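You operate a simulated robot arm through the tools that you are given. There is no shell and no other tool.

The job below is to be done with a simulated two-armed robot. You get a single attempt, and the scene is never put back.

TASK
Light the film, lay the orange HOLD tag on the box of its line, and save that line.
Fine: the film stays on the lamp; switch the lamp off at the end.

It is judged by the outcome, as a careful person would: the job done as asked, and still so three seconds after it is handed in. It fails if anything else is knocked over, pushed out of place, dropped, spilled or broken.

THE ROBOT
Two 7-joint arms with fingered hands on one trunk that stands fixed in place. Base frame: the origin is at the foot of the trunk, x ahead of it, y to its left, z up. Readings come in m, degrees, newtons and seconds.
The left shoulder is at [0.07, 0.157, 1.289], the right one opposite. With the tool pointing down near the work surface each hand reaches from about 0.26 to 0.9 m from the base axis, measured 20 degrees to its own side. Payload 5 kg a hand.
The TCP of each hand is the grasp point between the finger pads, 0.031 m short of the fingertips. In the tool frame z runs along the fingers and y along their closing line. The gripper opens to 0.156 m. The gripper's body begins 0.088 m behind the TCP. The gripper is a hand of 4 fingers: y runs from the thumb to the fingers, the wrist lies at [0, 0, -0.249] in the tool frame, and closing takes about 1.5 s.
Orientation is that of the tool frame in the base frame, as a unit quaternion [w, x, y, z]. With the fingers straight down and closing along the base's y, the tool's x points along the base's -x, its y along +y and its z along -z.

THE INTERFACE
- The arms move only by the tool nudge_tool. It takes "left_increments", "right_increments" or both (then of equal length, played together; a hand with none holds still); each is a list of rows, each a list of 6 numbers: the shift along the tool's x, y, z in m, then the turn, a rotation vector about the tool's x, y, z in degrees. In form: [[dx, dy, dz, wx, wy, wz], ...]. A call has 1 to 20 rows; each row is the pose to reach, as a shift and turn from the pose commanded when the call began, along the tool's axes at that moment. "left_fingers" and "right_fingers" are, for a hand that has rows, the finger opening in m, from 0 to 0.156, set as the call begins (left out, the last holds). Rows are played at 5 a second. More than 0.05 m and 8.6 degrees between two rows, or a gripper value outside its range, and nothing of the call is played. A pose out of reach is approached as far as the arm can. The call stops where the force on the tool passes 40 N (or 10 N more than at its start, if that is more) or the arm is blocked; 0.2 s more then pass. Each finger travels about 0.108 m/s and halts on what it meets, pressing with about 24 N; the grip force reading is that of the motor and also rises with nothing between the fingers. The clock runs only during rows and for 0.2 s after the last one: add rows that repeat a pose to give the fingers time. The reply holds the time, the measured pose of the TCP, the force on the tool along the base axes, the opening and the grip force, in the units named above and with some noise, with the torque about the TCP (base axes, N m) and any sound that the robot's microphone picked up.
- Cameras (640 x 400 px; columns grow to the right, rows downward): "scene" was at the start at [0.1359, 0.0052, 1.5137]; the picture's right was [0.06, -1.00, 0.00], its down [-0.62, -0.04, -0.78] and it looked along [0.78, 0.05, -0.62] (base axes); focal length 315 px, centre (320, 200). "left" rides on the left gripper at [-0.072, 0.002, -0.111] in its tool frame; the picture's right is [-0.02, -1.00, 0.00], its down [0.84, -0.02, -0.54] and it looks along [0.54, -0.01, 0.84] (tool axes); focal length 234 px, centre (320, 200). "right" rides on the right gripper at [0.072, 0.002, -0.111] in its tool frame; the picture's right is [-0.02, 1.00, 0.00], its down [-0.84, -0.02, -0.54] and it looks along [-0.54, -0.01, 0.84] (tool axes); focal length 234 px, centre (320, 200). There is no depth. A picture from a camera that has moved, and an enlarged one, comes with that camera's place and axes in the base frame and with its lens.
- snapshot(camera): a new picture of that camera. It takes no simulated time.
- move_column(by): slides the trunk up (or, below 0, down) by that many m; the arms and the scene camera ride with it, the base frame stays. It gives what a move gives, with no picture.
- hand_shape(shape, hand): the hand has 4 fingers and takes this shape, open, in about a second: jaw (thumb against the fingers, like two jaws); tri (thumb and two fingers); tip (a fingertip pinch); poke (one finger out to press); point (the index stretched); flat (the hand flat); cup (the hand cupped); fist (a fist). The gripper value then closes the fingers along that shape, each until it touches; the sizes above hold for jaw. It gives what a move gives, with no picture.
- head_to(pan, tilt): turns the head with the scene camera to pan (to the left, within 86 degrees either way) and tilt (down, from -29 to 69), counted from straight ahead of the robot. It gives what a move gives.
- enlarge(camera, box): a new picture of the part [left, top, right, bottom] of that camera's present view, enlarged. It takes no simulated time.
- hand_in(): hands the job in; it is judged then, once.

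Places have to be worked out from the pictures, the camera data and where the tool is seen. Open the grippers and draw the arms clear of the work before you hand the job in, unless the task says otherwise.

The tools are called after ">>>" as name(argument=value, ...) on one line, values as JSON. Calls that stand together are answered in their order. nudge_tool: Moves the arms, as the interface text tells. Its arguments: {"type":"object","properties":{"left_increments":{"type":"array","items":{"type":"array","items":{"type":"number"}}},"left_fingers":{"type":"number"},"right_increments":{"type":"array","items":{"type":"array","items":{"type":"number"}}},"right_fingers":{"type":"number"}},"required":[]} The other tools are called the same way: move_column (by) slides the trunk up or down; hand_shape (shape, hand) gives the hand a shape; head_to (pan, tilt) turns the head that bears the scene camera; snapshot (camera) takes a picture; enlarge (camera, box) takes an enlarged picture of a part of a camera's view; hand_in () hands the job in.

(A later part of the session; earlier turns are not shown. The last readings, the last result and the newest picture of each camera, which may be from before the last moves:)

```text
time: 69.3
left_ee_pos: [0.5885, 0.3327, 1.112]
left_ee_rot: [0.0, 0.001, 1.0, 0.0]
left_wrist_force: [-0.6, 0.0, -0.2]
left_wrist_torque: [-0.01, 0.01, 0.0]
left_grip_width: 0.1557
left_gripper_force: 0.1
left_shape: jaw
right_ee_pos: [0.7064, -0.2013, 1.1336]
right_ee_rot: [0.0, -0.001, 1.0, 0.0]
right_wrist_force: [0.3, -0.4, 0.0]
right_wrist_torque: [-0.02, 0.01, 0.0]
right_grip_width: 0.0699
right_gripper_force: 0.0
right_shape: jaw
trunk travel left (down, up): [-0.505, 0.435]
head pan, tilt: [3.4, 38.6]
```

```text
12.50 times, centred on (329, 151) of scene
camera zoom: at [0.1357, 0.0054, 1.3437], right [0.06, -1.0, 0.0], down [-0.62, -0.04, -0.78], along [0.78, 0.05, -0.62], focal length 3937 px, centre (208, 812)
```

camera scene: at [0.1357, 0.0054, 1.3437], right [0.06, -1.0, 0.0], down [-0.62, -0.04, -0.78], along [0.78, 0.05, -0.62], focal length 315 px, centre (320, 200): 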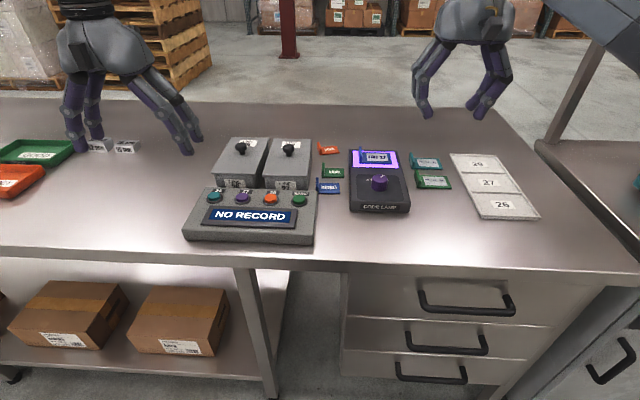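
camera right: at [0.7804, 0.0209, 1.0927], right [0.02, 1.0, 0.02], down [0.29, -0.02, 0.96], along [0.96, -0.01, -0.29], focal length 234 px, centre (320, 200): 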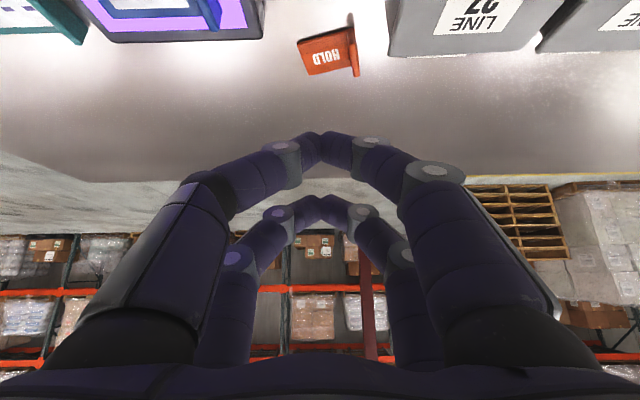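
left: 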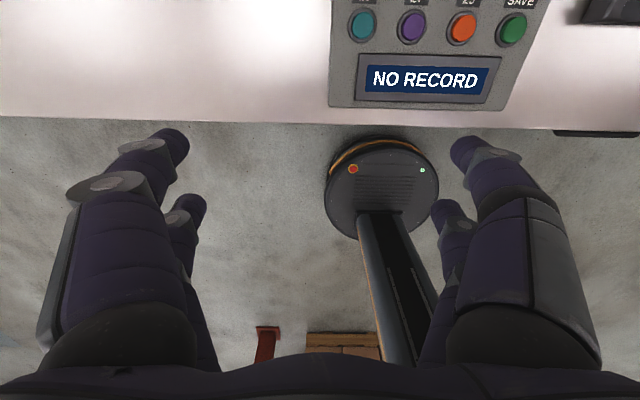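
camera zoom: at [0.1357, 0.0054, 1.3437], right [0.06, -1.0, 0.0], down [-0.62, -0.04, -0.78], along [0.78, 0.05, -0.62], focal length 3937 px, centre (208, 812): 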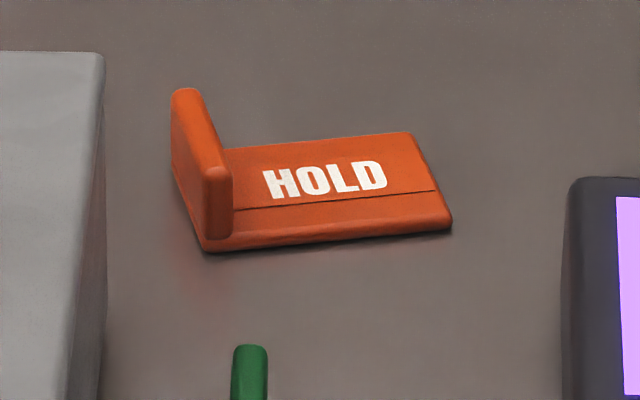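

Tab confirmed: from (0.956, 0.052) to (0.997, 0.062), top z≈0.881, turned ~14°. Now the left hand: tilt forward 42°, fingers to 4 cm, moving to (0.80, 0.20, 1.15) as a first waypoint.

>>> nudge_tool(left_increments=[[-0.03, -0.02, -0.03, 0, -7, 0], [-0.065, -0.04, -0.04, 0, -14, 0], [-0.1, -0.062, -0.04, 0, -21, 0], [-0.135, -0.085, -0.04, 0, -28, 0], [-0.172, -0.108, -0.04, 0, -35, 0], [-0.21, -0.13, -0.04, 0, -42, 0], [-0.21, -0.13, -0.04, 0, -42, 0]], left_fingers=0.04)

>>> snapshot(camera="left")

>>> snapshot(camera="scene")

```text
time: 70.9
left_ee_pos: [0.7997, 0.2011, 1.1511]
left_ee_rot: [0.359, -0.001, 0.933, 0.0]
left_wrist_force: [0.4, 0.9, 0.7]
left_wrist_torque: [0.0, 0.03, -0.02]
left_grip_width: 0.0403
left_gripper_force: 0.1
left_shape: jaw
right_ee_pos: [0.706, -0.2001, 1.1349]
right_ee_rot: [0.0, -0.001, 1.0, 0.0]
right_wrist_force: [0.5, 0.4, -0.5]
right_wrist_torque: [0.0, 0.0, 0.0]
right_grip_width: 0.07
right_gripper_force: 0.1
right_shape: jaw
trunk travel left (down, up): [-0.505, 0.435]
head pan, tilt: [3.4, 38.6]
```

```text
taken
camera left: at [0.7786, 0.2024, 1.2826], right [0.02, -1.0, 0.02], down [-0.99, -0.02, -0.16], along [0.16, -0.01, -0.99], focal length 234 px, centre (320, 200)
```

left: 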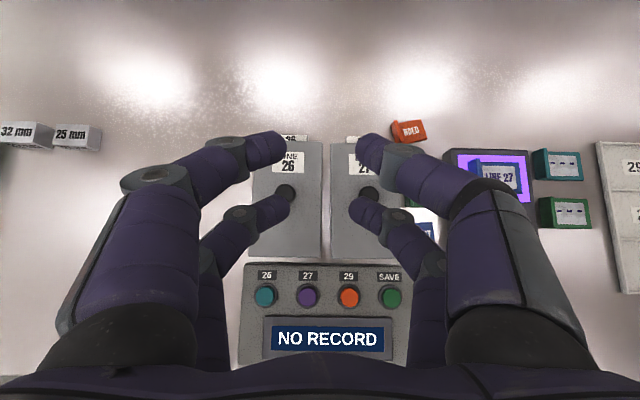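

```text
taken
camera scene: at [0.1351, 0.0058, 1.3438], right [0.06, -1.0, 0.0], down [-0.62, -0.04, -0.78], along [0.78, 0.05, -0.62], focal length 315 px, centre (320, 200)
```

scene: 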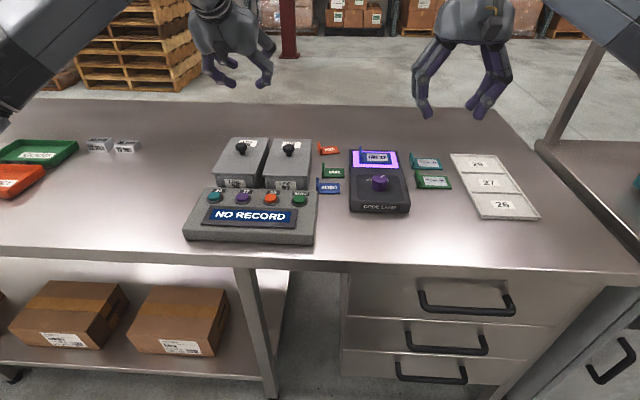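

The left wrist camera now looks straight down—ideal. I'll move the left hand to above the tab, TCP ≈ (0.985, 0.058, 1.01).

>>> nudge_tool(left_increments=[[-0.008, -0.021, 0.03, 0, 0, 0], [-0.016, -0.042, 0.06, 0, 0, 0], [-0.023, -0.063, 0.095, 0, 0, 0], [-0.03, -0.084, 0.13, 0, 0, 0], [-0.037, -0.105, 0.165, 0, 0, 0], [-0.04, -0.125, 0.2, 0, 0, 0], [-0.043, -0.143, 0.2286, 0, 0, 0], [-0.043, -0.143, 0.2286, 0, 0, 0]])

>>> snapshot(camera="left")

>>> snapshot(camera="scene")

```text
time: 72.7
left_ee_pos: [0.9848, 0.0607, 1.0108]
left_ee_rot: [0.359, -0.001, 0.933, -0.001]
left_wrist_force: [0.7, 0.1, -0.1]
left_wrist_torque: [-0.04, -0.02, -0.01]
left_grip_width: 0.0399
left_gripper_force: 0.0
left_shape: jaw
right_ee_pos: [0.7066, -0.1992, 1.1353]
right_ee_rot: [0.0, -0.002, 1.0, -0.001]
right_wrist_force: [-0.4, 0.4, -1.1]
right_wrist_torque: [-0.07, -0.02, 0.02]
right_grip_width: 0.07
right_gripper_force: 0.0
right_shape: jaw
trunk travel left (down, up): [-0.505, 0.435]
head pan, tilt: [3.4, 38.6]
```

```text
taken
camera left: at [0.9644, 0.0613, 1.1419], right [0.02, -1.0, 0.02], down [-0.99, -0.02, -0.16], along [0.16, -0.01, -0.99], focal length 234 px, centre (320, 200)
```

left: 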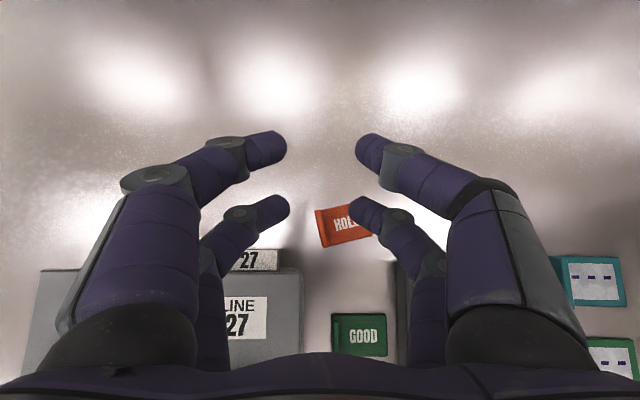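

```text
taken
camera scene: at [0.1354, 0.0067, 1.3437], right [0.06, -1.0, 0.0], down [-0.62, -0.04, -0.78], along [0.78, 0.05, -0.62], focal length 315 px, centre (320, 200)
```

scene: 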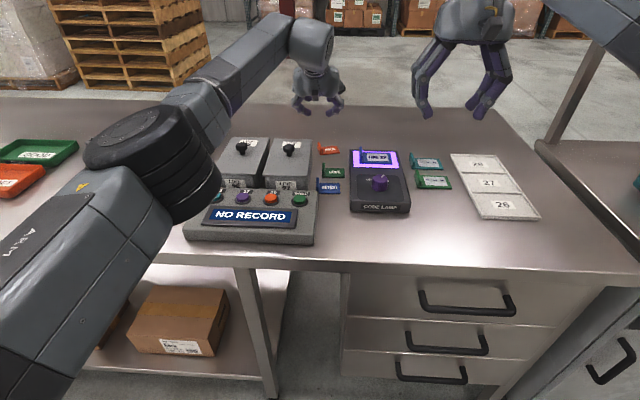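

Very good views from both cameras. Enlarging the left view to align the near finger pair with the tab.

>>> enlarge(camera="left", box=[220, 160, 420, 290])

>>> enlarge(camera="scene", box=[270, 60, 380, 180])

```text
3.08 times, centred on (320, 225) of left
camera zoom: at [0.9644, 0.0613, 1.1419], right [0.02, -1.0, 0.02], down [-0.99, -0.02, -0.16], along [0.16, -0.01, -0.99], focal length 720 px, centre (320, 123)
```

zoom: 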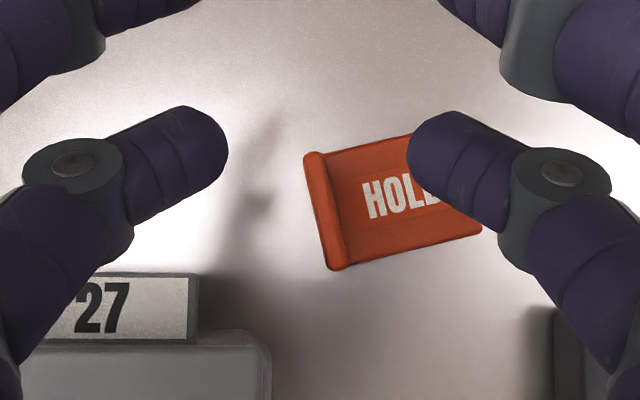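

```text
3.33 times, centred on (325, 120) of scene
camera zoom: at [0.1354, 0.0067, 1.3437], right [0.06, -1.0, 0.0], down [-0.62, -0.04, -0.78], along [0.78, 0.05, -0.62], focal length 1050 px, centre (303, 467)
```

zoom: 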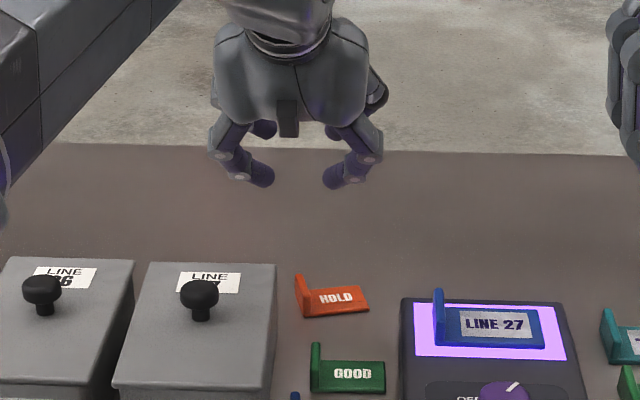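

The box has a label plate protruding at its back (to x≈0.952, y>0.10) that a pinching knuckle could touch here. So first I'll hook the tab's outer side with the left hand (fingers at 9 cm, hand centred at y≈0.021) and slide the tag ~3 cm toward −y.

>>> nudge_tool(left_increments=[[0, -0.02, 0, 0, 0, 0], [0, -0.0395, 0, 0, 0, 0], [0.0134, -0.0395, 0.0149, 0, 0, 0], [0.0268, -0.0395, 0.0297, 0, 0, 0], [0.0401, -0.0395, 0.0446, 0, 0, 0], [0.0401, -0.0395, 0.0446, 0, 0, 0]], left_fingers=0.09)

>>> snapshot(camera="left")

>>> enlarge(camera="scene", box=[270, 80, 390, 180])

```text
time: 74.1
left_ee_pos: [0.9848, 0.0189, 0.9509]
left_ee_rot: [0.359, 0.001, 0.933, -0.001]
left_wrist_force: [0.2, 0.2, 1.3]
left_wrist_torque: [0.04, 0.03, -0.01]
left_grip_width: 0.0894
left_gripper_force: 0.0
left_shape: jaw
left hand out of reach, approached as far as the arm can: row 2, 3
right_ee_pos: [0.7073, -0.2006, 1.1346]
right_ee_rot: [0.001, 0.0, 1.0, -0.001]
right_wrist_force: [0.7, 0.4, -0.2]
right_wrist_torque: [0.01, 0.0, 0.02]
right_grip_width: 0.0705
right_gripper_force: 0.1
right_shape: jaw
trunk travel left (down, up): [-0.505, 0.435]
head pan, tilt: [3.4, 38.6]
```

```text
taken
camera left: at [0.9642, 0.02, 1.0826], right [0.02, -1.0, 0.02], down [-0.99, -0.02, -0.16], along [0.16, -0.01, -0.99], focal length 234 px, centre (320, 200)
```

left: 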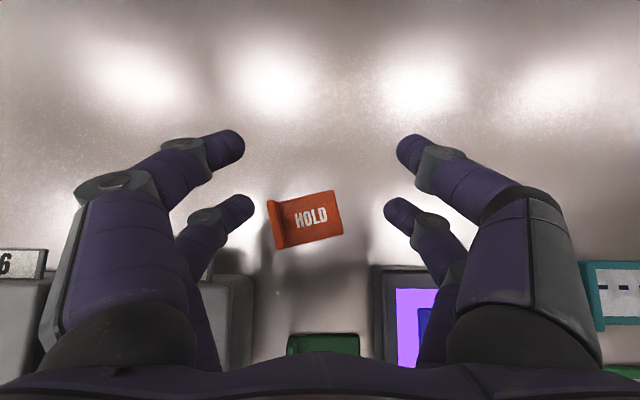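

```text
4.00 times, centred on (330, 130) of scene
camera zoom: at [0.1359, 0.0051, 1.3437], right [0.06, -1.0, 0.0], down [-0.62, -0.04, -0.78], along [0.78, 0.05, -0.62], focal length 1260 px, centre (280, 480)
```

zoom: 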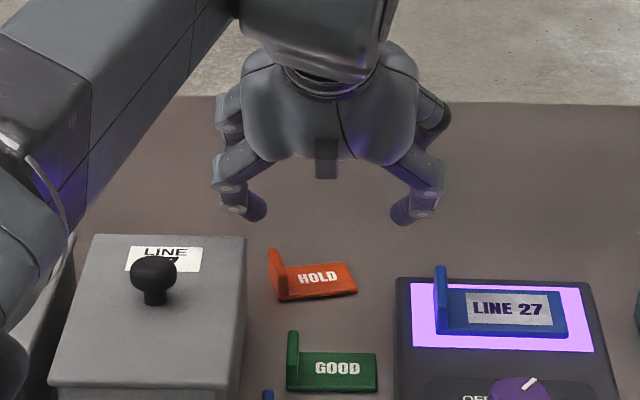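

Let me enlarge the left view for the clearance of the +y fingertip beside the tab.

>>> enlarge(camera="left", box=[200, 150, 440, 300])

```text
2.67 times, centred on (320, 225) of left
camera zoom: at [0.9642, 0.02, 1.0826], right [0.02, -1.0, 0.02], down [-0.99, -0.02, -0.16], along [0.16, -0.01, -0.99], focal length 624 px, centre (320, 133)
```

zoom: 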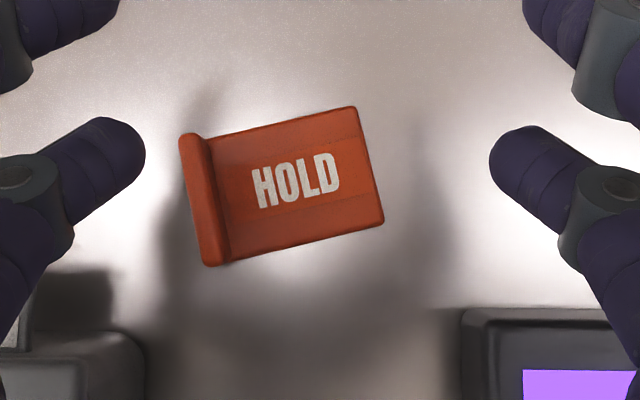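

There is ~3 mm between fingertip and tab, so I'll shift 2 mm more to +y and descend in two stages to just above the table.

>>> nudge_tool(left_increments=[[0, 0.002, 0, 0, 0, 0], [0.0067, 0.002, 0.0074, 0, 0, 0], [0.0134, 0.002, 0.0149, 0, 0, 0], [0.0167, 0.002, 0.0186, 0, 0, 0], [0.0167, 0.002, 0.0186, 0, 0, 0]])

>>> enlarge(camera="left", box=[160, 150, 440, 310])

>>> enlarge(camera="scene", box=[270, 80, 390, 180])

```text
time: 75.3
left_ee_pos: [0.9864, 0.0217, 0.9254]
left_ee_rot: [0.359, 0.0, 0.933, 0.0]
left_wrist_force: [0.0, 0.3, 0.3]
left_wrist_torque: [0.02, 0.06, -0.02]
left_grip_width: 0.0899
left_gripper_force: 0.1
left_shape: jaw
right_ee_pos: [0.7063, -0.1999, 1.1351]
right_ee_rot: [0.0, -0.002, 1.0, -0.001]
right_wrist_force: [-0.4, -0.1, 0.4]
right_wrist_torque: [0.04, -0.03, 0.0]
right_grip_width: 0.0701
right_gripper_force: 0.0
right_shape: jaw
trunk travel left (down, up): [-0.505, 0.435]
head pan, tilt: [3.4, 38.6]
```

```text
2.29 times, centred on (300, 230) of left
camera zoom: at [0.9652, 0.0224, 1.0567], right [0.02, -1.0, 0.02], down [-0.99, -0.02, -0.16], along [0.16, -0.01, -0.99], focal length 535 px, centre (366, 131)
```

zoom: 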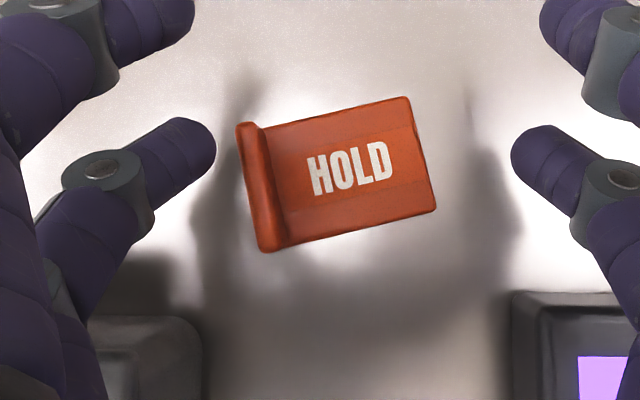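

```text
4.00 times, centred on (330, 130) of scene
camera zoom: at [0.1358, 0.0049, 1.3437], right [0.06, -1.0, 0.0], down [-0.62, -0.04, -0.78], along [0.78, 0.05, -0.62], focal length 1260 px, centre (280, 480)
```

zoom: 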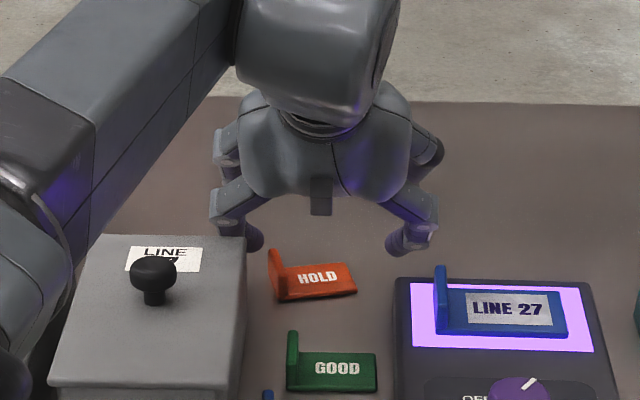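

Clear. Lowering 11 mm more so the tip sits beside the tab.

>>> nudge_tool(left_increments=[[0.0033, 0, 0.0037, 0, 0, 0], [0.0067, 0, 0.0074, 0, 0, 0], [0.0074, 0, 0.0082, 0, 0, 0], [0.0074, 0, 0.0082, 0, 0, 0]])

>>> enlarge(camera="left", box=[160, 150, 440, 310])

```text
time: 76.3
left_ee_pos: [0.9868, 0.0221, 0.9149]
left_ee_rot: [0.358, 0.001, 0.934, -0.001]
left_wrist_force: [1.7, -0.8, 0.5]
left_wrist_torque: [0.03, 0.05, 0.0]
left_grip_width: 0.0898
left_gripper_force: 0.1
left_shape: jaw
right_ee_pos: [0.7061, -0.2005, 1.1351]
right_ee_rot: [0.0, -0.001, 1.0, 0.0]
right_wrist_force: [-0.5, -0.7, 0.0]
right_wrist_torque: [-0.02, 0.02, 0.0]
right_grip_width: 0.0703
right_gripper_force: 0.0
right_shape: jaw
trunk travel left (down, up): [-0.505, 0.435]
head pan, tilt: [3.4, 38.6]
```

```text
2.29 times, centred on (300, 230) of left
camera zoom: at [0.9651, 0.0222, 1.0468], right [0.02, -1.0, 0.02], down [-0.99, -0.02, -0.16], along [0.16, -0.01, -0.99], focal length 535 px, centre (366, 131)
```

zoom: 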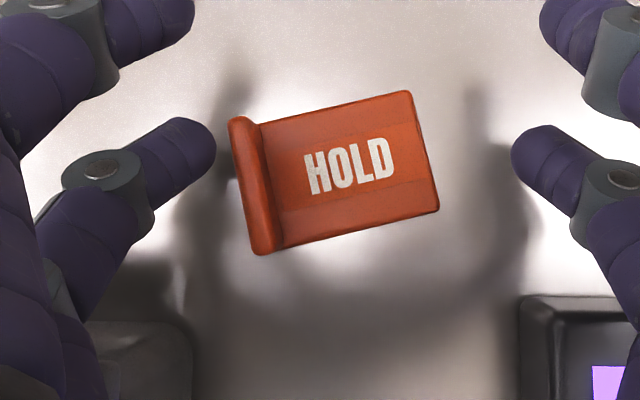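

Beside the tab with no contact. Sweeping 20 mm toward −y (drifting slightly −x to stay within reach).

>>> nudge_tool(left_increments=[[0.001, -0.005, -0.0009, 0, 0, 0], [0.002, -0.01, -0.0018, 0, 0, 0], [0.003, -0.015, -0.0027, 0, 0, 0], [0.004, -0.02, -0.0036, 0, 0, 0]])

>>> enlarge(camera="left", box=[160, 150, 440, 310])

```text
time: 77.3
left_ee_pos: [0.98, 0.0022, 0.9159]
left_ee_rot: [0.359, 0.0, 0.933, 0.0]
left_wrist_force: [0.6, -0.8, 0.9]
left_wrist_torque: [0.03, 0.02, -0.06]
left_grip_width: 0.0899
left_gripper_force: 0.1
left_shape: jaw
right_ee_pos: [0.7072, -0.2008, 1.1343]
right_ee_rot: [0.0, -0.001, 1.0, 0.0]
right_wrist_force: [0.7, 0.6, -0.3]
right_wrist_torque: [0.0, 0.01, -0.01]
right_grip_width: 0.0696
right_gripper_force: 0.2
right_shape: jaw
trunk travel left (down, up): [-0.505, 0.435]
head pan, tilt: [3.4, 38.6]
heard: snap
```

```text
2.29 times, centred on (300, 230) of left
camera zoom: at [0.9593, 0.0021, 1.0463], right [0.02, -1.0, 0.02], down [-0.99, -0.02, -0.16], along [0.16, -0.01, -0.99], focal length 535 px, centre (366, 131)
```

zoom: 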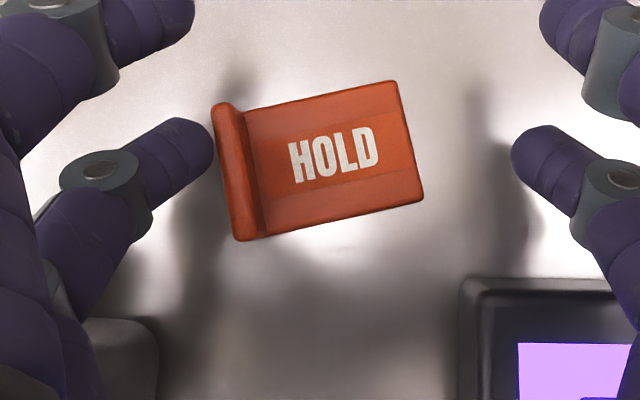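

I heard a "snap" — checking the scene before continuing.

>>> snapshot(camera="scene")

>>> enlarge(camera="scene", box=[190, 100, 420, 250])

>>> snapshot(camera="left")

>>> snapshot(camera="right")

```text
taken
camera scene: at [0.1358, 0.0048, 1.3437], right [0.06, -1.0, 0.0], down [-0.62, -0.04, -0.78], along [0.78, 0.05, -0.62], focal length 315 px, centre (320, 200)
```

scene: 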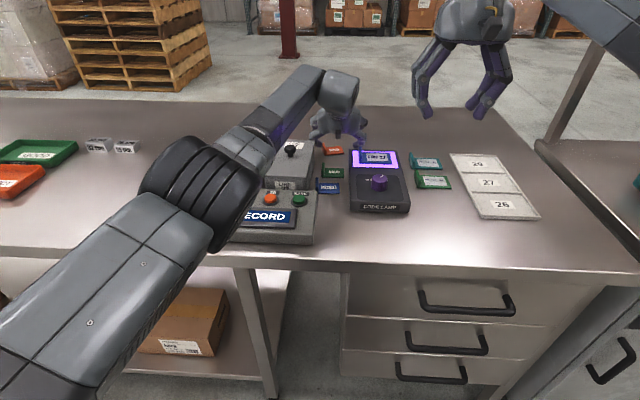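

```text
2.67 times, centred on (305, 175) of scene
camera zoom: at [0.1358, 0.0048, 1.3437], right [0.06, -1.0, 0.0], down [-0.62, -0.04, -0.78], along [0.78, 0.05, -0.62], focal length 840 px, centre (360, 267)
```

zoom: 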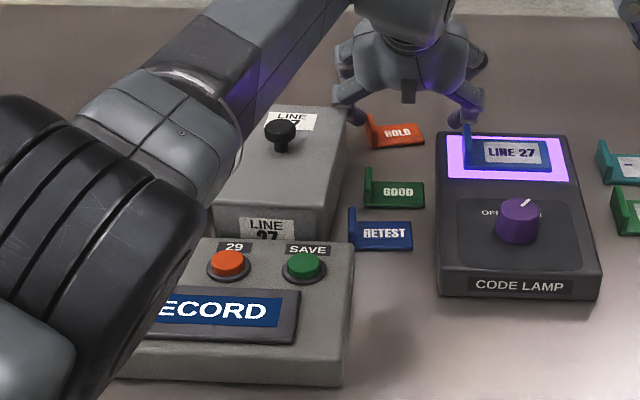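

```text
taken
camera left: at [0.9593, 0.0021, 1.0463], right [0.02, -1.0, 0.02], down [-0.99, -0.02, -0.16], along [0.16, -0.01, -0.99], focal length 234 px, centre (320, 200)
```

left: 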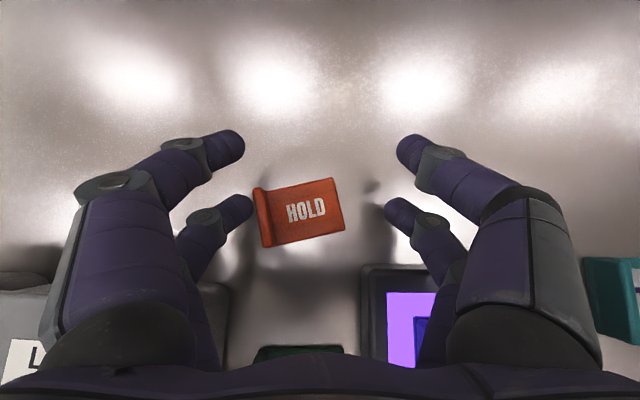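

```text
taken
camera right: at [0.6346, -0.1979, 1.2454], right [0.02, 1.0, 0.0], down [0.84, -0.02, 0.54], along [0.54, -0.01, -0.84], focal length 234 px, centre (320, 200)
```

right: 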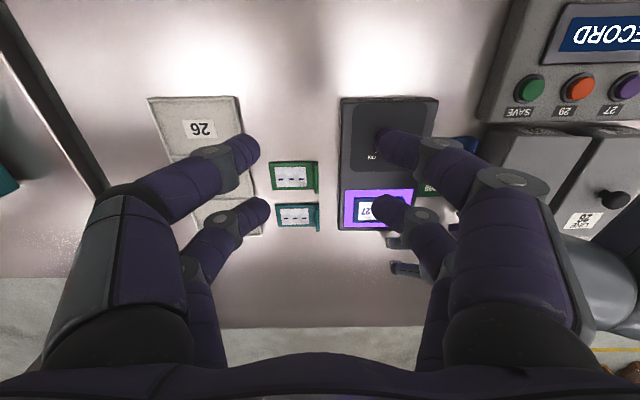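

The lamp is still lit and the tag is intact. The left forearm is low near the LINE 26 box, so I'll check there closely through the right camera.

>>> enlarge(camera="right", box=[460, 60, 640, 300])

>>> head_to(pan=25, tilt=35)

>>> snapshot(camera="scene")

```text
1.67 times, centred on (550, 180) of right
camera zoom: at [0.6346, -0.1979, 1.2454], right [0.02, 1.0, 0.0], down [0.84, -0.02, 0.54], along [0.54, -0.01, -0.84], focal length 390 px, centre (-63, 233)
```

zoom: 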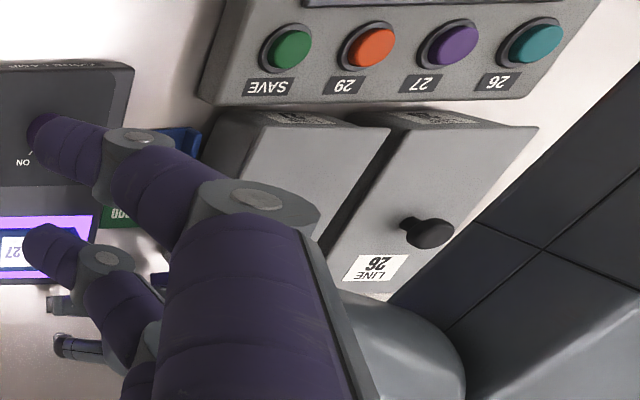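

```text
time: 78.2
left_ee_pos: [0.9805, 0.0025, 0.9158]
left_ee_rot: [0.358, 0.0, 0.934, 0.0]
left_wrist_force: [0.2, -0.1, 0.5]
left_wrist_torque: [0.04, 0.05, -0.03]
left_grip_width: 0.0899
left_gripper_force: 0.0
left_shape: jaw
right_ee_pos: [0.7072, -0.2, 1.1343]
right_ee_rot: [0.0, -0.001, 1.0, -0.001]
right_wrist_force: [-0.6, -0.8, 0.3]
right_wrist_torque: [0.01, 0.02, 0.01]
right_grip_width: 0.0698
right_gripper_force: 0.1
right_shape: jaw
trunk travel left (down, up): [-0.505, 0.435]
head pan, tilt: [25.0, 35.0]
```

```text
taken
camera scene: at [0.1299, 0.037, 1.3492], right [0.42, -0.91, 0.0], down [-0.52, -0.24, -0.82], along [0.74, 0.35, -0.57], focal length 315 px, centre (320, 200)
```

scene: 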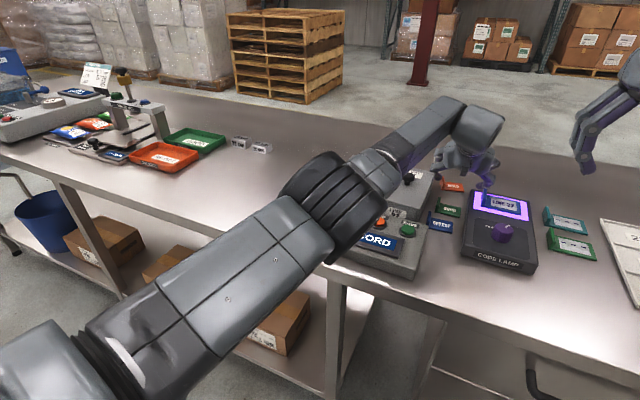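

Nothing is knocked or displaced: the LINE 26 box, its knob and the display look unchanged. I'll turn the head back and sweep another 8 mm.

>>> head_to(pan=3.4, tilt=38.6)

>>> nudge_tool(left_increments=[[0.001, -0.004, -0.0009, 0, 0, 0], [0.002, -0.008, -0.0018, 0, 0, 0]])

>>> snapshot(camera="left")

```text
time: 79.0
left_ee_pos: [0.979, 0.0026, 0.9146]
left_ee_rot: [0.358, 0.0, 0.934, 0.0]
left_wrist_force: [-0.8, 0.7, -0.1]
left_wrist_torque: [0.06, 0.0, 0.0]
left_grip_width: 0.0897
left_gripper_force: 0.1
left_shape: jaw
right_ee_pos: [0.7055, -0.2009, 1.1345]
right_ee_rot: [0.001, -0.002, 1.0, 0.001]
right_wrist_force: [-0.6, 0.2, -0.3]
right_wrist_torque: [0.01, -0.01, -0.02]
right_grip_width: 0.0698
right_gripper_force: 0.0
right_shape: jaw
trunk travel left (down, up): [-0.505, 0.435]
head pan, tilt: [3.4, 38.6]
```

```text
time: 79.6
left_ee_pos: [0.9772, -0.0057, 0.9147]
left_ee_rot: [0.359, 0.0, 0.934, 0.0]
left_wrist_force: [0.8, 0.9, -0.3]
left_wrist_torque: [0.02, 0.02, -0.03]
left_grip_width: 0.0898
left_gripper_force: 0.0
left_shape: jaw
right_ee_pos: [0.7061, -0.201, 1.1343]
right_ee_rot: [0.001, -0.001, 1.0, 0.0]
right_wrist_force: [0.7, -0.3, -0.5]
right_wrist_torque: [0.01, -0.01, 0.01]
right_grip_width: 0.0701
right_gripper_force: 0.1
right_shape: jaw
trunk travel left (down, up): [-0.505, 0.435]
head pan, tilt: [3.4, 38.6]
```

```text
taken
camera left: at [0.9569, -0.0058, 1.0463], right [0.02, -1.0, 0.02], down [-0.99, -0.02, -0.16], along [0.16, -0.01, -0.99], focal length 234 px, centre (320, 200)
```

left: 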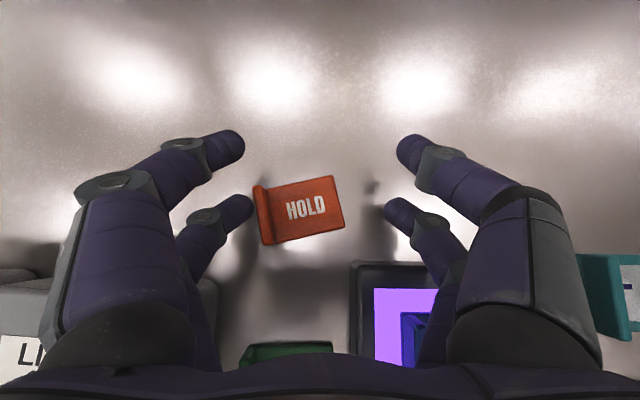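

The tag slid along. Now I raise the left hand 4.5 cm, narrow the fingers to 3.6 cm and re-centre over the tab (y ≈ +0.033).

>>> nudge_tool(left_increments=[[-0.01, 0, -0.0111, 0, 0, 0], [-0.0201, 0, -0.0223, 0, 0, 0], [-0.0301, 0, -0.0334, 0, 0, 0], [-0.0301, 0.02, -0.0334, 0, 0, 0], [-0.0301, 0.038, -0.0334, 0, 0, 0], [-0.0301, 0.038, -0.0334, 0, 0, 0]])

>>> nudge_tool(left_increments=[[0, 0, 0, 0, 0, 0], [0, 0, 0, 0, 0, 0], [0, 0, 0, 0, 0, 0]], left_fingers=0.036)

>>> enlarge(camera="left", box=[220, 150, 420, 290])

```text
time: 81.0
left_ee_pos: [0.9771, 0.0307, 0.9614]
left_ee_rot: [0.358, 0.0, 0.934, 0.001]
left_wrist_force: [-0.1, 0.1, 0.0]
left_wrist_torque: [-0.02, 0.0, 0.01]
left_grip_width: 0.0898
left_gripper_force: 0.1
left_shape: jaw
right_ee_pos: [0.707, -0.2003, 1.134]
right_ee_rot: [-0.001, 0.0, 1.0, 0.0]
right_wrist_force: [0.0, 0.5, 0.0]
right_wrist_torque: [0.01, -0.04, 0.03]
right_grip_width: 0.07
right_gripper_force: 0.1
right_shape: jaw
trunk travel left (down, up): [-0.505, 0.435]
head pan, tilt: [3.4, 38.6]
heard: snap
```

```text
time: 81.8
left_ee_pos: [0.9777, 0.0325, 0.9614]
left_ee_rot: [0.358, 0.0, 0.934, 0.0]
left_wrist_force: [0.1, 0.1, -0.3]
left_wrist_torque: [0.0, 0.01, -0.01]
left_grip_width: 0.0364
left_gripper_force: 0.0
left_shape: jaw
right_ee_pos: [0.7059, -0.2016, 1.1338]
right_ee_rot: [0.0, -0.001, 1.0, 0.0]
right_wrist_force: [0.4, -0.3, 0.8]
right_wrist_torque: [-0.01, -0.02, -0.01]
right_grip_width: 0.0702
right_gripper_force: 0.0
right_shape: jaw
trunk travel left (down, up): [-0.505, 0.435]
head pan, tilt: [3.4, 38.6]
```

```text
2.86 times, centred on (320, 220) of left
camera zoom: at [0.9574, 0.0321, 1.0926], right [0.02, -1.0, 0.02], down [-0.99, -0.02, -0.16], along [0.16, -0.01, -0.99], focal length 669 px, centre (320, 143)
```

zoom: 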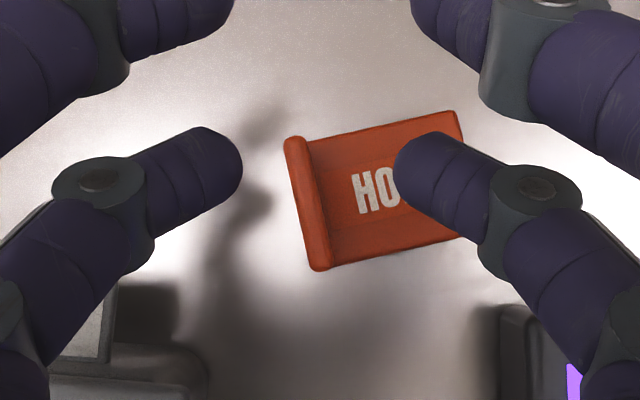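

A second "snap" — I want to see what causes it; checking the panel and boxes under the left forearm.

>>> snapshot(camera="scene")

>>> enlarge(camera="scene", box=[180, 110, 340, 250])

>>> enlarge(camera="right", box=[430, 0, 640, 290])

```text
taken
camera scene: at [0.1359, 0.0051, 1.3437], right [0.06, -1.0, 0.0], down [-0.62, -0.04, -0.78], along [0.78, 0.05, -0.62], focal length 315 px, centre (320, 200)
```

scene: 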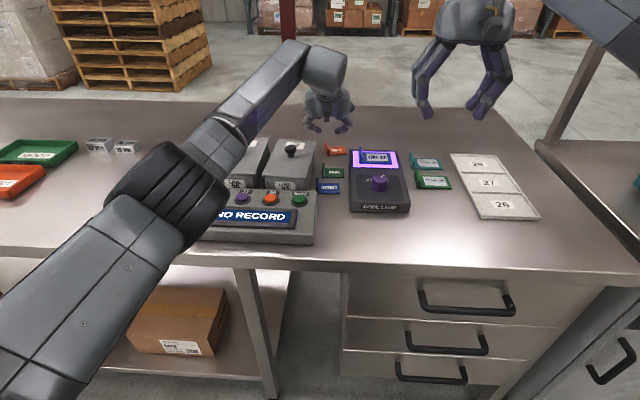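

```text
2.86 times, centred on (260, 180) of scene
camera zoom: at [0.1359, 0.0051, 1.3437], right [0.06, -1.0, 0.0], down [-0.62, -0.04, -0.78], along [0.78, 0.05, -0.62], focal length 900 px, centre (491, 257)
```

zoom: 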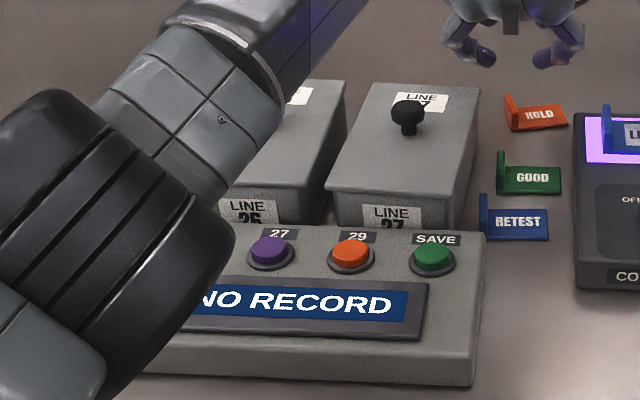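

```text
1.38 times, centred on (535, 145) of right
camera zoom: at [0.6347, -0.1976, 1.2454], right [0.02, 1.0, 0.0], down [0.84, -0.02, 0.54], along [0.54, -0.01, -0.84], focal length 323 px, centre (23, 276)
```

zoom: 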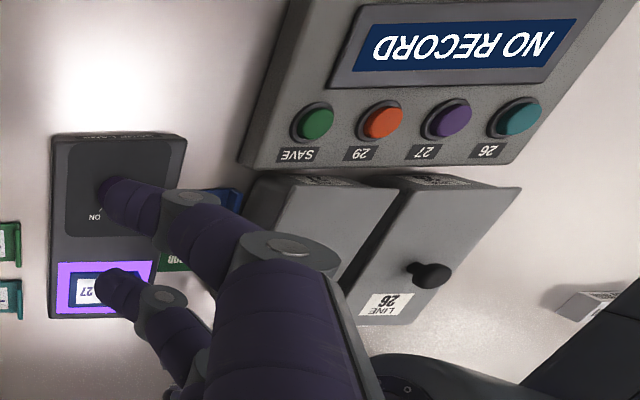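

All undisturbed (display still NO RECORD). The tab's centre line at the fingertip is ~3 mm to +y, so I'll correct (+4 mm x, +3 mm y) and go down to z≈0.93.

>>> nudge_tool(left_increments=[[0.0059, 0.001, 0.0086, 0, 0, 0], [0.0118, 0.002, 0.0171, 0, 0, 0], [0.0177, 0.003, 0.0257, 0, 0, 0], [0.0177, 0.003, 0.0257, 0, 0, 0]])

>>> enlarge(camera="left", box=[220, 150, 420, 290])

>>> enlarge(camera="scene", box=[280, 90, 370, 170])

```text
time: 82.8
left_ee_pos: [0.9818, 0.0352, 0.9298]
left_ee_rot: [0.358, 0.0, 0.934, 0.0]
left_wrist_force: [1.1, 0.1, 0.3]
left_wrist_torque: [-0.03, -0.03, 0.0]
left_grip_width: 0.0364
left_gripper_force: 0.2
left_shape: jaw
right_ee_pos: [0.7063, -0.2012, 1.1339]
right_ee_rot: [0.0, -0.001, 1.0, 0.0]
right_wrist_force: [0.1, -0.6, 0.2]
right_wrist_torque: [-0.01, -0.03, 0.0]
right_grip_width: 0.0702
right_gripper_force: 0.1
right_shape: jaw
trunk travel left (down, up): [-0.505, 0.435]
head pan, tilt: [3.4, 38.6]
```

```text
2.86 times, centred on (320, 220) of left
camera zoom: at [0.9604, 0.0356, 1.0614], right [0.02, -1.0, 0.02], down [-0.99, -0.02, -0.16], along [0.16, -0.01, -0.99], focal length 669 px, centre (320, 143)
```

zoom: 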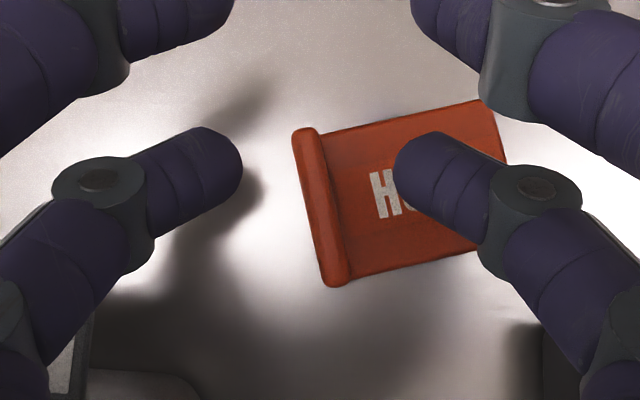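

```text
5.00 times, centred on (325, 130) of scene
camera zoom: at [0.1358, 0.005, 1.3437], right [0.06, -1.0, 0.0], down [-0.62, -0.04, -0.78], along [0.78, 0.05, -0.62], focal length 1575 px, centre (295, 550)
```

zoom: 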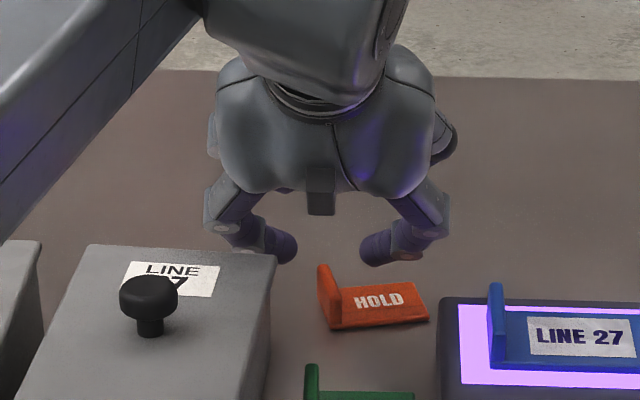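

Aligned within a millimetre. Descending 12 mm, then a final few millimetres.

>>> nudge_tool(left_increments=[[0.004, 0, 0.0045, 0, 0, 0], [0.008, 0, 0.0089, 0, 0, 0], [0.008, 0, 0.0089, 0, 0, 0]])

>>> enlarge(camera="left", box=[220, 150, 420, 290])

>>> enlarge(camera="scene", box=[290, 105, 360, 165])

```text
time: 83.6
left_ee_pos: [0.9817, 0.0359, 0.9189]
left_ee_rot: [0.359, 0.0, 0.933, 0.0]
left_wrist_force: [-0.6, -0.1, -0.7]
left_wrist_torque: [-0.02, 0.0, 0.02]
left_grip_width: 0.0362
left_gripper_force: 0.1
left_shape: jaw
right_ee_pos: [0.7063, -0.2001, 1.1345]
right_ee_rot: [0.0, -0.001, 1.0, 0.0]
right_wrist_force: [0.8, 0.6, 0.3]
right_wrist_torque: [-0.02, -0.01, 0.02]
right_grip_width: 0.07
right_gripper_force: 0.0
right_shape: jaw
trunk travel left (down, up): [-0.505, 0.435]
head pan, tilt: [3.4, 38.6]
```

```text
2.86 times, centred on (320, 220) of left
camera zoom: at [0.9603, 0.0352, 1.0492], right [0.02, -1.0, 0.02], down [-0.99, -0.02, -0.16], along [0.16, -0.01, -0.99], focal length 669 px, centre (320, 143)
```

zoom: 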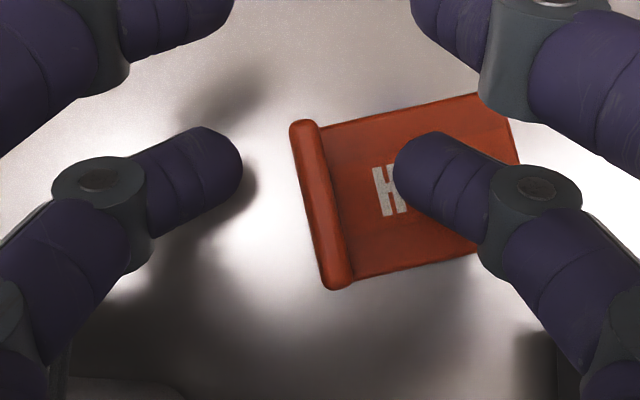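

```text
6.67 times, centred on (325, 135) of scene
camera zoom: at [0.1359, 0.005, 1.3437], right [0.06, -1.0, 0.0], down [-0.62, -0.04, -0.78], along [0.78, 0.05, -0.62], focal length 2100 px, centre (287, 633)
```

zoom: 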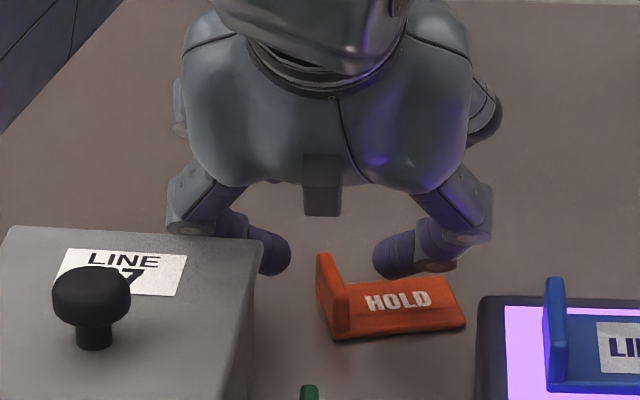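

Looks right. 6 mm more down, checking force on the plate.

>>> nudge_tool(left_increments=[[0.002, 0, 0.0022, 0, 0, 0], [0.004, 0, 0.0045, 0, 0, 0], [0.004, 0, 0.0045, 0, 0, 0]])

>>> enlarge(camera="scene", box=[290, 105, 360, 165])

```text
time: 84.4
left_ee_pos: [0.9819, 0.0343, 0.9128]
left_ee_rot: [0.359, 0.0, 0.933, 0.0]
left_wrist_force: [0.6, 0.0, 3.9]
left_wrist_torque: [0.14, 0.11, -0.06]
left_grip_width: 0.0367
left_gripper_force: 0.1
left_shape: jaw
right_ee_pos: [0.7068, -0.1994, 1.1349]
right_ee_rot: [0.0, -0.001, 1.0, 0.0]
right_wrist_force: [-0.2, 0.2, -0.1]
right_wrist_torque: [-0.01, 0.03, 0.02]
right_grip_width: 0.07
right_gripper_force: 0.1
right_shape: jaw
trunk travel left (down, up): [-0.505, 0.435]
head pan, tilt: [3.4, 38.6]
```

```text
6.67 times, centred on (325, 135) of scene
camera zoom: at [0.1356, 0.005, 1.3438], right [0.06, -1.0, 0.0], down [-0.62, -0.04, -0.78], along [0.78, 0.05, -0.62], focal length 2100 px, centre (287, 633)
```

zoom: 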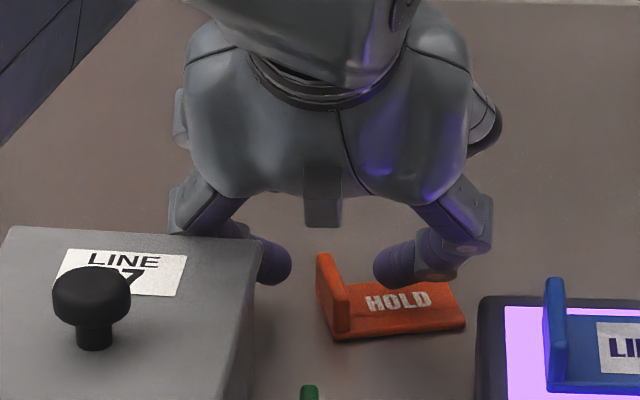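

The small upward force (with its torque) points to the +y knuckle touching the box's rear label plate. I'll lift 6 mm right away and look at that spot.

>>> nudge_tool(left_increments=[[-0.002, 0, -0.0022, 0, 0, 0], [-0.004, 0, -0.0045, 0, 0, 0], [-0.004, 0, -0.0045, 0, 0, 0]])

>>> enlarge(camera="left", box=[140, 170, 360, 330])

```text
time: 85.2
left_ee_pos: [0.9817, 0.034, 0.9178]
left_ee_rot: [0.358, 0.0, 0.934, 0.0]
left_wrist_force: [0.3, -0.1, -0.8]
left_wrist_torque: [-0.03, -0.01, 0.01]
left_grip_width: 0.0364
left_gripper_force: 0.1
left_shape: jaw
right_ee_pos: [0.7075, -0.2001, 1.1347]
right_ee_rot: [0.0, -0.001, 1.0, -0.001]
right_wrist_force: [-0.3, 0.7, 0.2]
right_wrist_torque: [-0.01, 0.01, -0.02]
right_grip_width: 0.0699
right_gripper_force: 0.0
right_shape: jaw
trunk travel left (down, up): [-0.505, 0.435]
head pan, tilt: [3.4, 38.6]
```

```text
2.50 times, centred on (250, 250) of left
camera zoom: at [0.9609, 0.0346, 1.0491], right [0.02, -1.0, 0.02], down [-0.99, -0.02, -0.16], along [0.16, -0.01, -0.99], focal length 585 px, centre (495, 75)
```

zoom: 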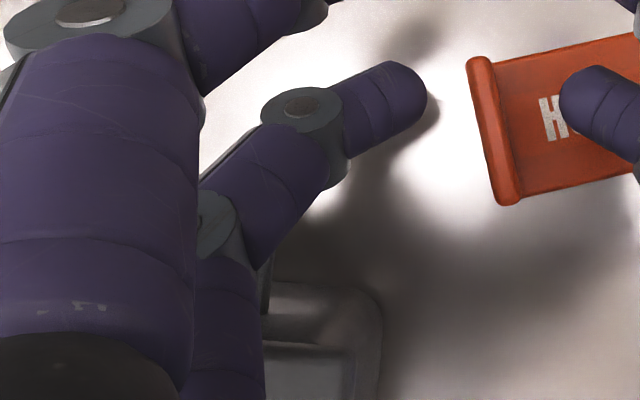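

The label plate's corner is at about (0.94, 0.086), right under the knuckle. I'll slide the tag another ~14 mm toward −y the same way as before: raise, open to 9 cm, recentre at y≈−0.003.

>>> nudge_tool(left_increments=[[-0.01, 0, -0.0137, 0, 0, 0], [-0.0211, 0, -0.0308, 0, 0, 0], [-0.0211, -0.019, -0.0308, 0, 0, 0], [-0.0211, -0.038, -0.0308, 0, 0, 0], [-0.0211, -0.038, -0.0308, 0, 0, 0]], left_fingers=0.09)

>>> enlarge(camera="left", box=[160, 150, 440, 310])

```text
time: 86.4
left_ee_pos: [0.9768, -0.0027, 0.9541]
left_ee_rot: [0.358, 0.0, 0.934, 0.0]
left_wrist_force: [0.5, 0.4, -0.5]
left_wrist_torque: [-0.01, 0.0, -0.01]
left_grip_width: 0.0895
left_gripper_force: 0.1
left_shape: jaw
right_ee_pos: [0.7074, -0.1983, 1.1342]
right_ee_rot: [0.0, -0.002, 1.0, -0.001]
right_wrist_force: [1.2, 0.0, -0.1]
right_wrist_torque: [-0.03, -0.02, 0.0]
right_grip_width: 0.07
right_gripper_force: 0.1
right_shape: jaw
trunk travel left (down, up): [-0.505, 0.435]
head pan, tilt: [3.4, 38.6]
```

```text
2.29 times, centred on (300, 230) of left
camera zoom: at [0.9556, -0.003, 1.0858], right [0.02, -1.0, 0.02], down [-0.99, -0.02, -0.16], along [0.16, -0.01, -0.99], focal length 535 px, centre (366, 131)
```

zoom: 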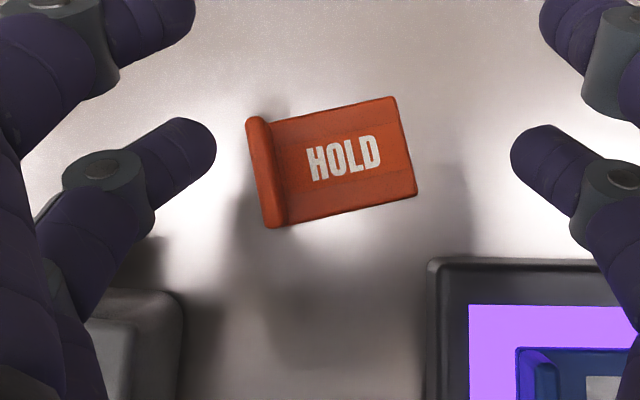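

~3 mm clearance beside the tab; descending 4 cm to z≈0.914 and then sweeping 14 mm toward −y.

>>> nudge_tool(left_increments=[[0.0067, 0.0005, 0.0074, 0, 0, 0], [0.0134, 0.001, 0.0149, 0, 0, 0], [0.0201, 0.001, 0.0223, 0, 0, 0], [0.0268, 0.001, 0.0297, 0, 0, 0], [0.0268, 0.001, 0.0297, 0, 0, 0]])

>>> enlarge(camera="left", box=[160, 150, 440, 310])

```text
time: 87.6
left_ee_pos: [0.9766, -0.0046, 0.9148]
left_ee_rot: [0.359, 0.0, 0.933, 0.0]
left_wrist_force: [1.3, -0.8, 1.2]
left_wrist_torque: [0.14, 0.12, -0.03]
left_grip_width: 0.0893
left_gripper_force: 0.1
left_shape: jaw
right_ee_pos: [0.7075, -0.2015, 1.135]
right_ee_rot: [0.0, -0.001, 1.0, 0.0]
right_wrist_force: [0.9, 0.3, 0.6]
right_wrist_torque: [-0.01, 0.01, -0.03]
right_grip_width: 0.0698
right_gripper_force: 0.1
right_shape: jaw
trunk travel left (down, up): [-0.505, 0.435]
head pan, tilt: [3.4, 38.6]
```

```text
2.29 times, centred on (300, 230) of left
camera zoom: at [0.9556, -0.003, 1.0466], right [0.02, -1.0, 0.02], down [-0.99, -0.02, -0.16], along [0.16, -0.01, -0.99], focal length 535 px, centre (366, 131)
```

zoom: 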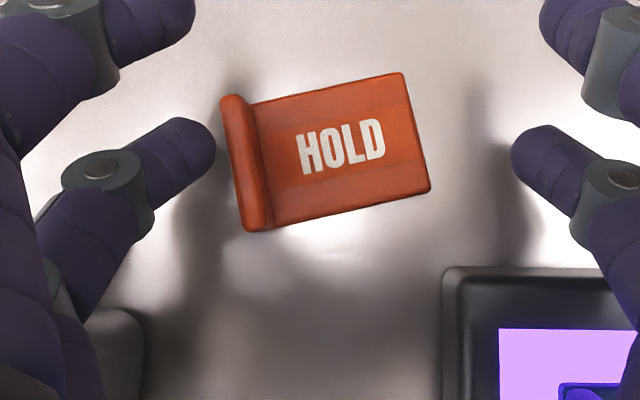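

The torque reading is slightly raised; I'll take a still reading to tell noise from contact.

>>> nudge_tool(left_increments=[[0, 0, 0, 0, 0, 0], [0, 0, 0, 0, 0, 0]])

>>> enlarge(camera="scene", box=[250, 90, 370, 190])

```text
time: 88.2
left_ee_pos: [0.9747, -0.0036, 0.9153]
left_ee_rot: [0.358, 0.0, 0.934, 0.0]
left_wrist_force: [1.7, -0.9, 2.7]
left_wrist_torque: [0.18, 0.17, -0.02]
left_grip_width: 0.0895
left_gripper_force: 0.0
left_shape: jaw
right_ee_pos: [0.7055, -0.2014, 1.1351]
right_ee_rot: [0.0, 0.0, 1.0, 0.001]
right_wrist_force: [-0.5, -0.2, 0.9]
right_wrist_torque: [0.0, 0.03, 0.01]
right_grip_width: 0.07
right_gripper_force: 0.1
right_shape: jaw
trunk travel left (down, up): [-0.505, 0.435]
head pan, tilt: [3.4, 38.6]
```

```text
4.00 times, centred on (310, 140) of scene
camera zoom: at [0.1357, 0.0049, 1.3437], right [0.06, -1.0, 0.0], down [-0.62, -0.04, -0.78], along [0.78, 0.05, -0.62], focal length 1260 px, centre (360, 440)
```

zoom: 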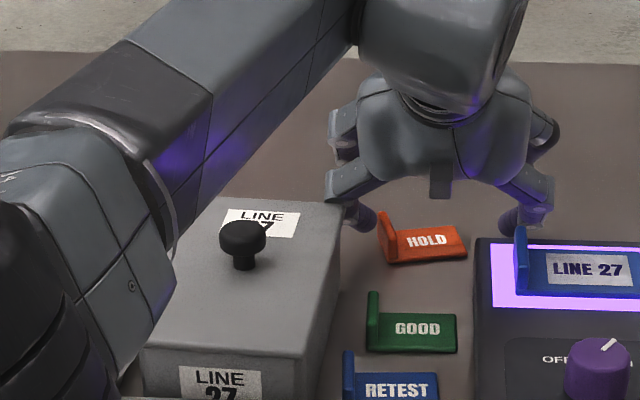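

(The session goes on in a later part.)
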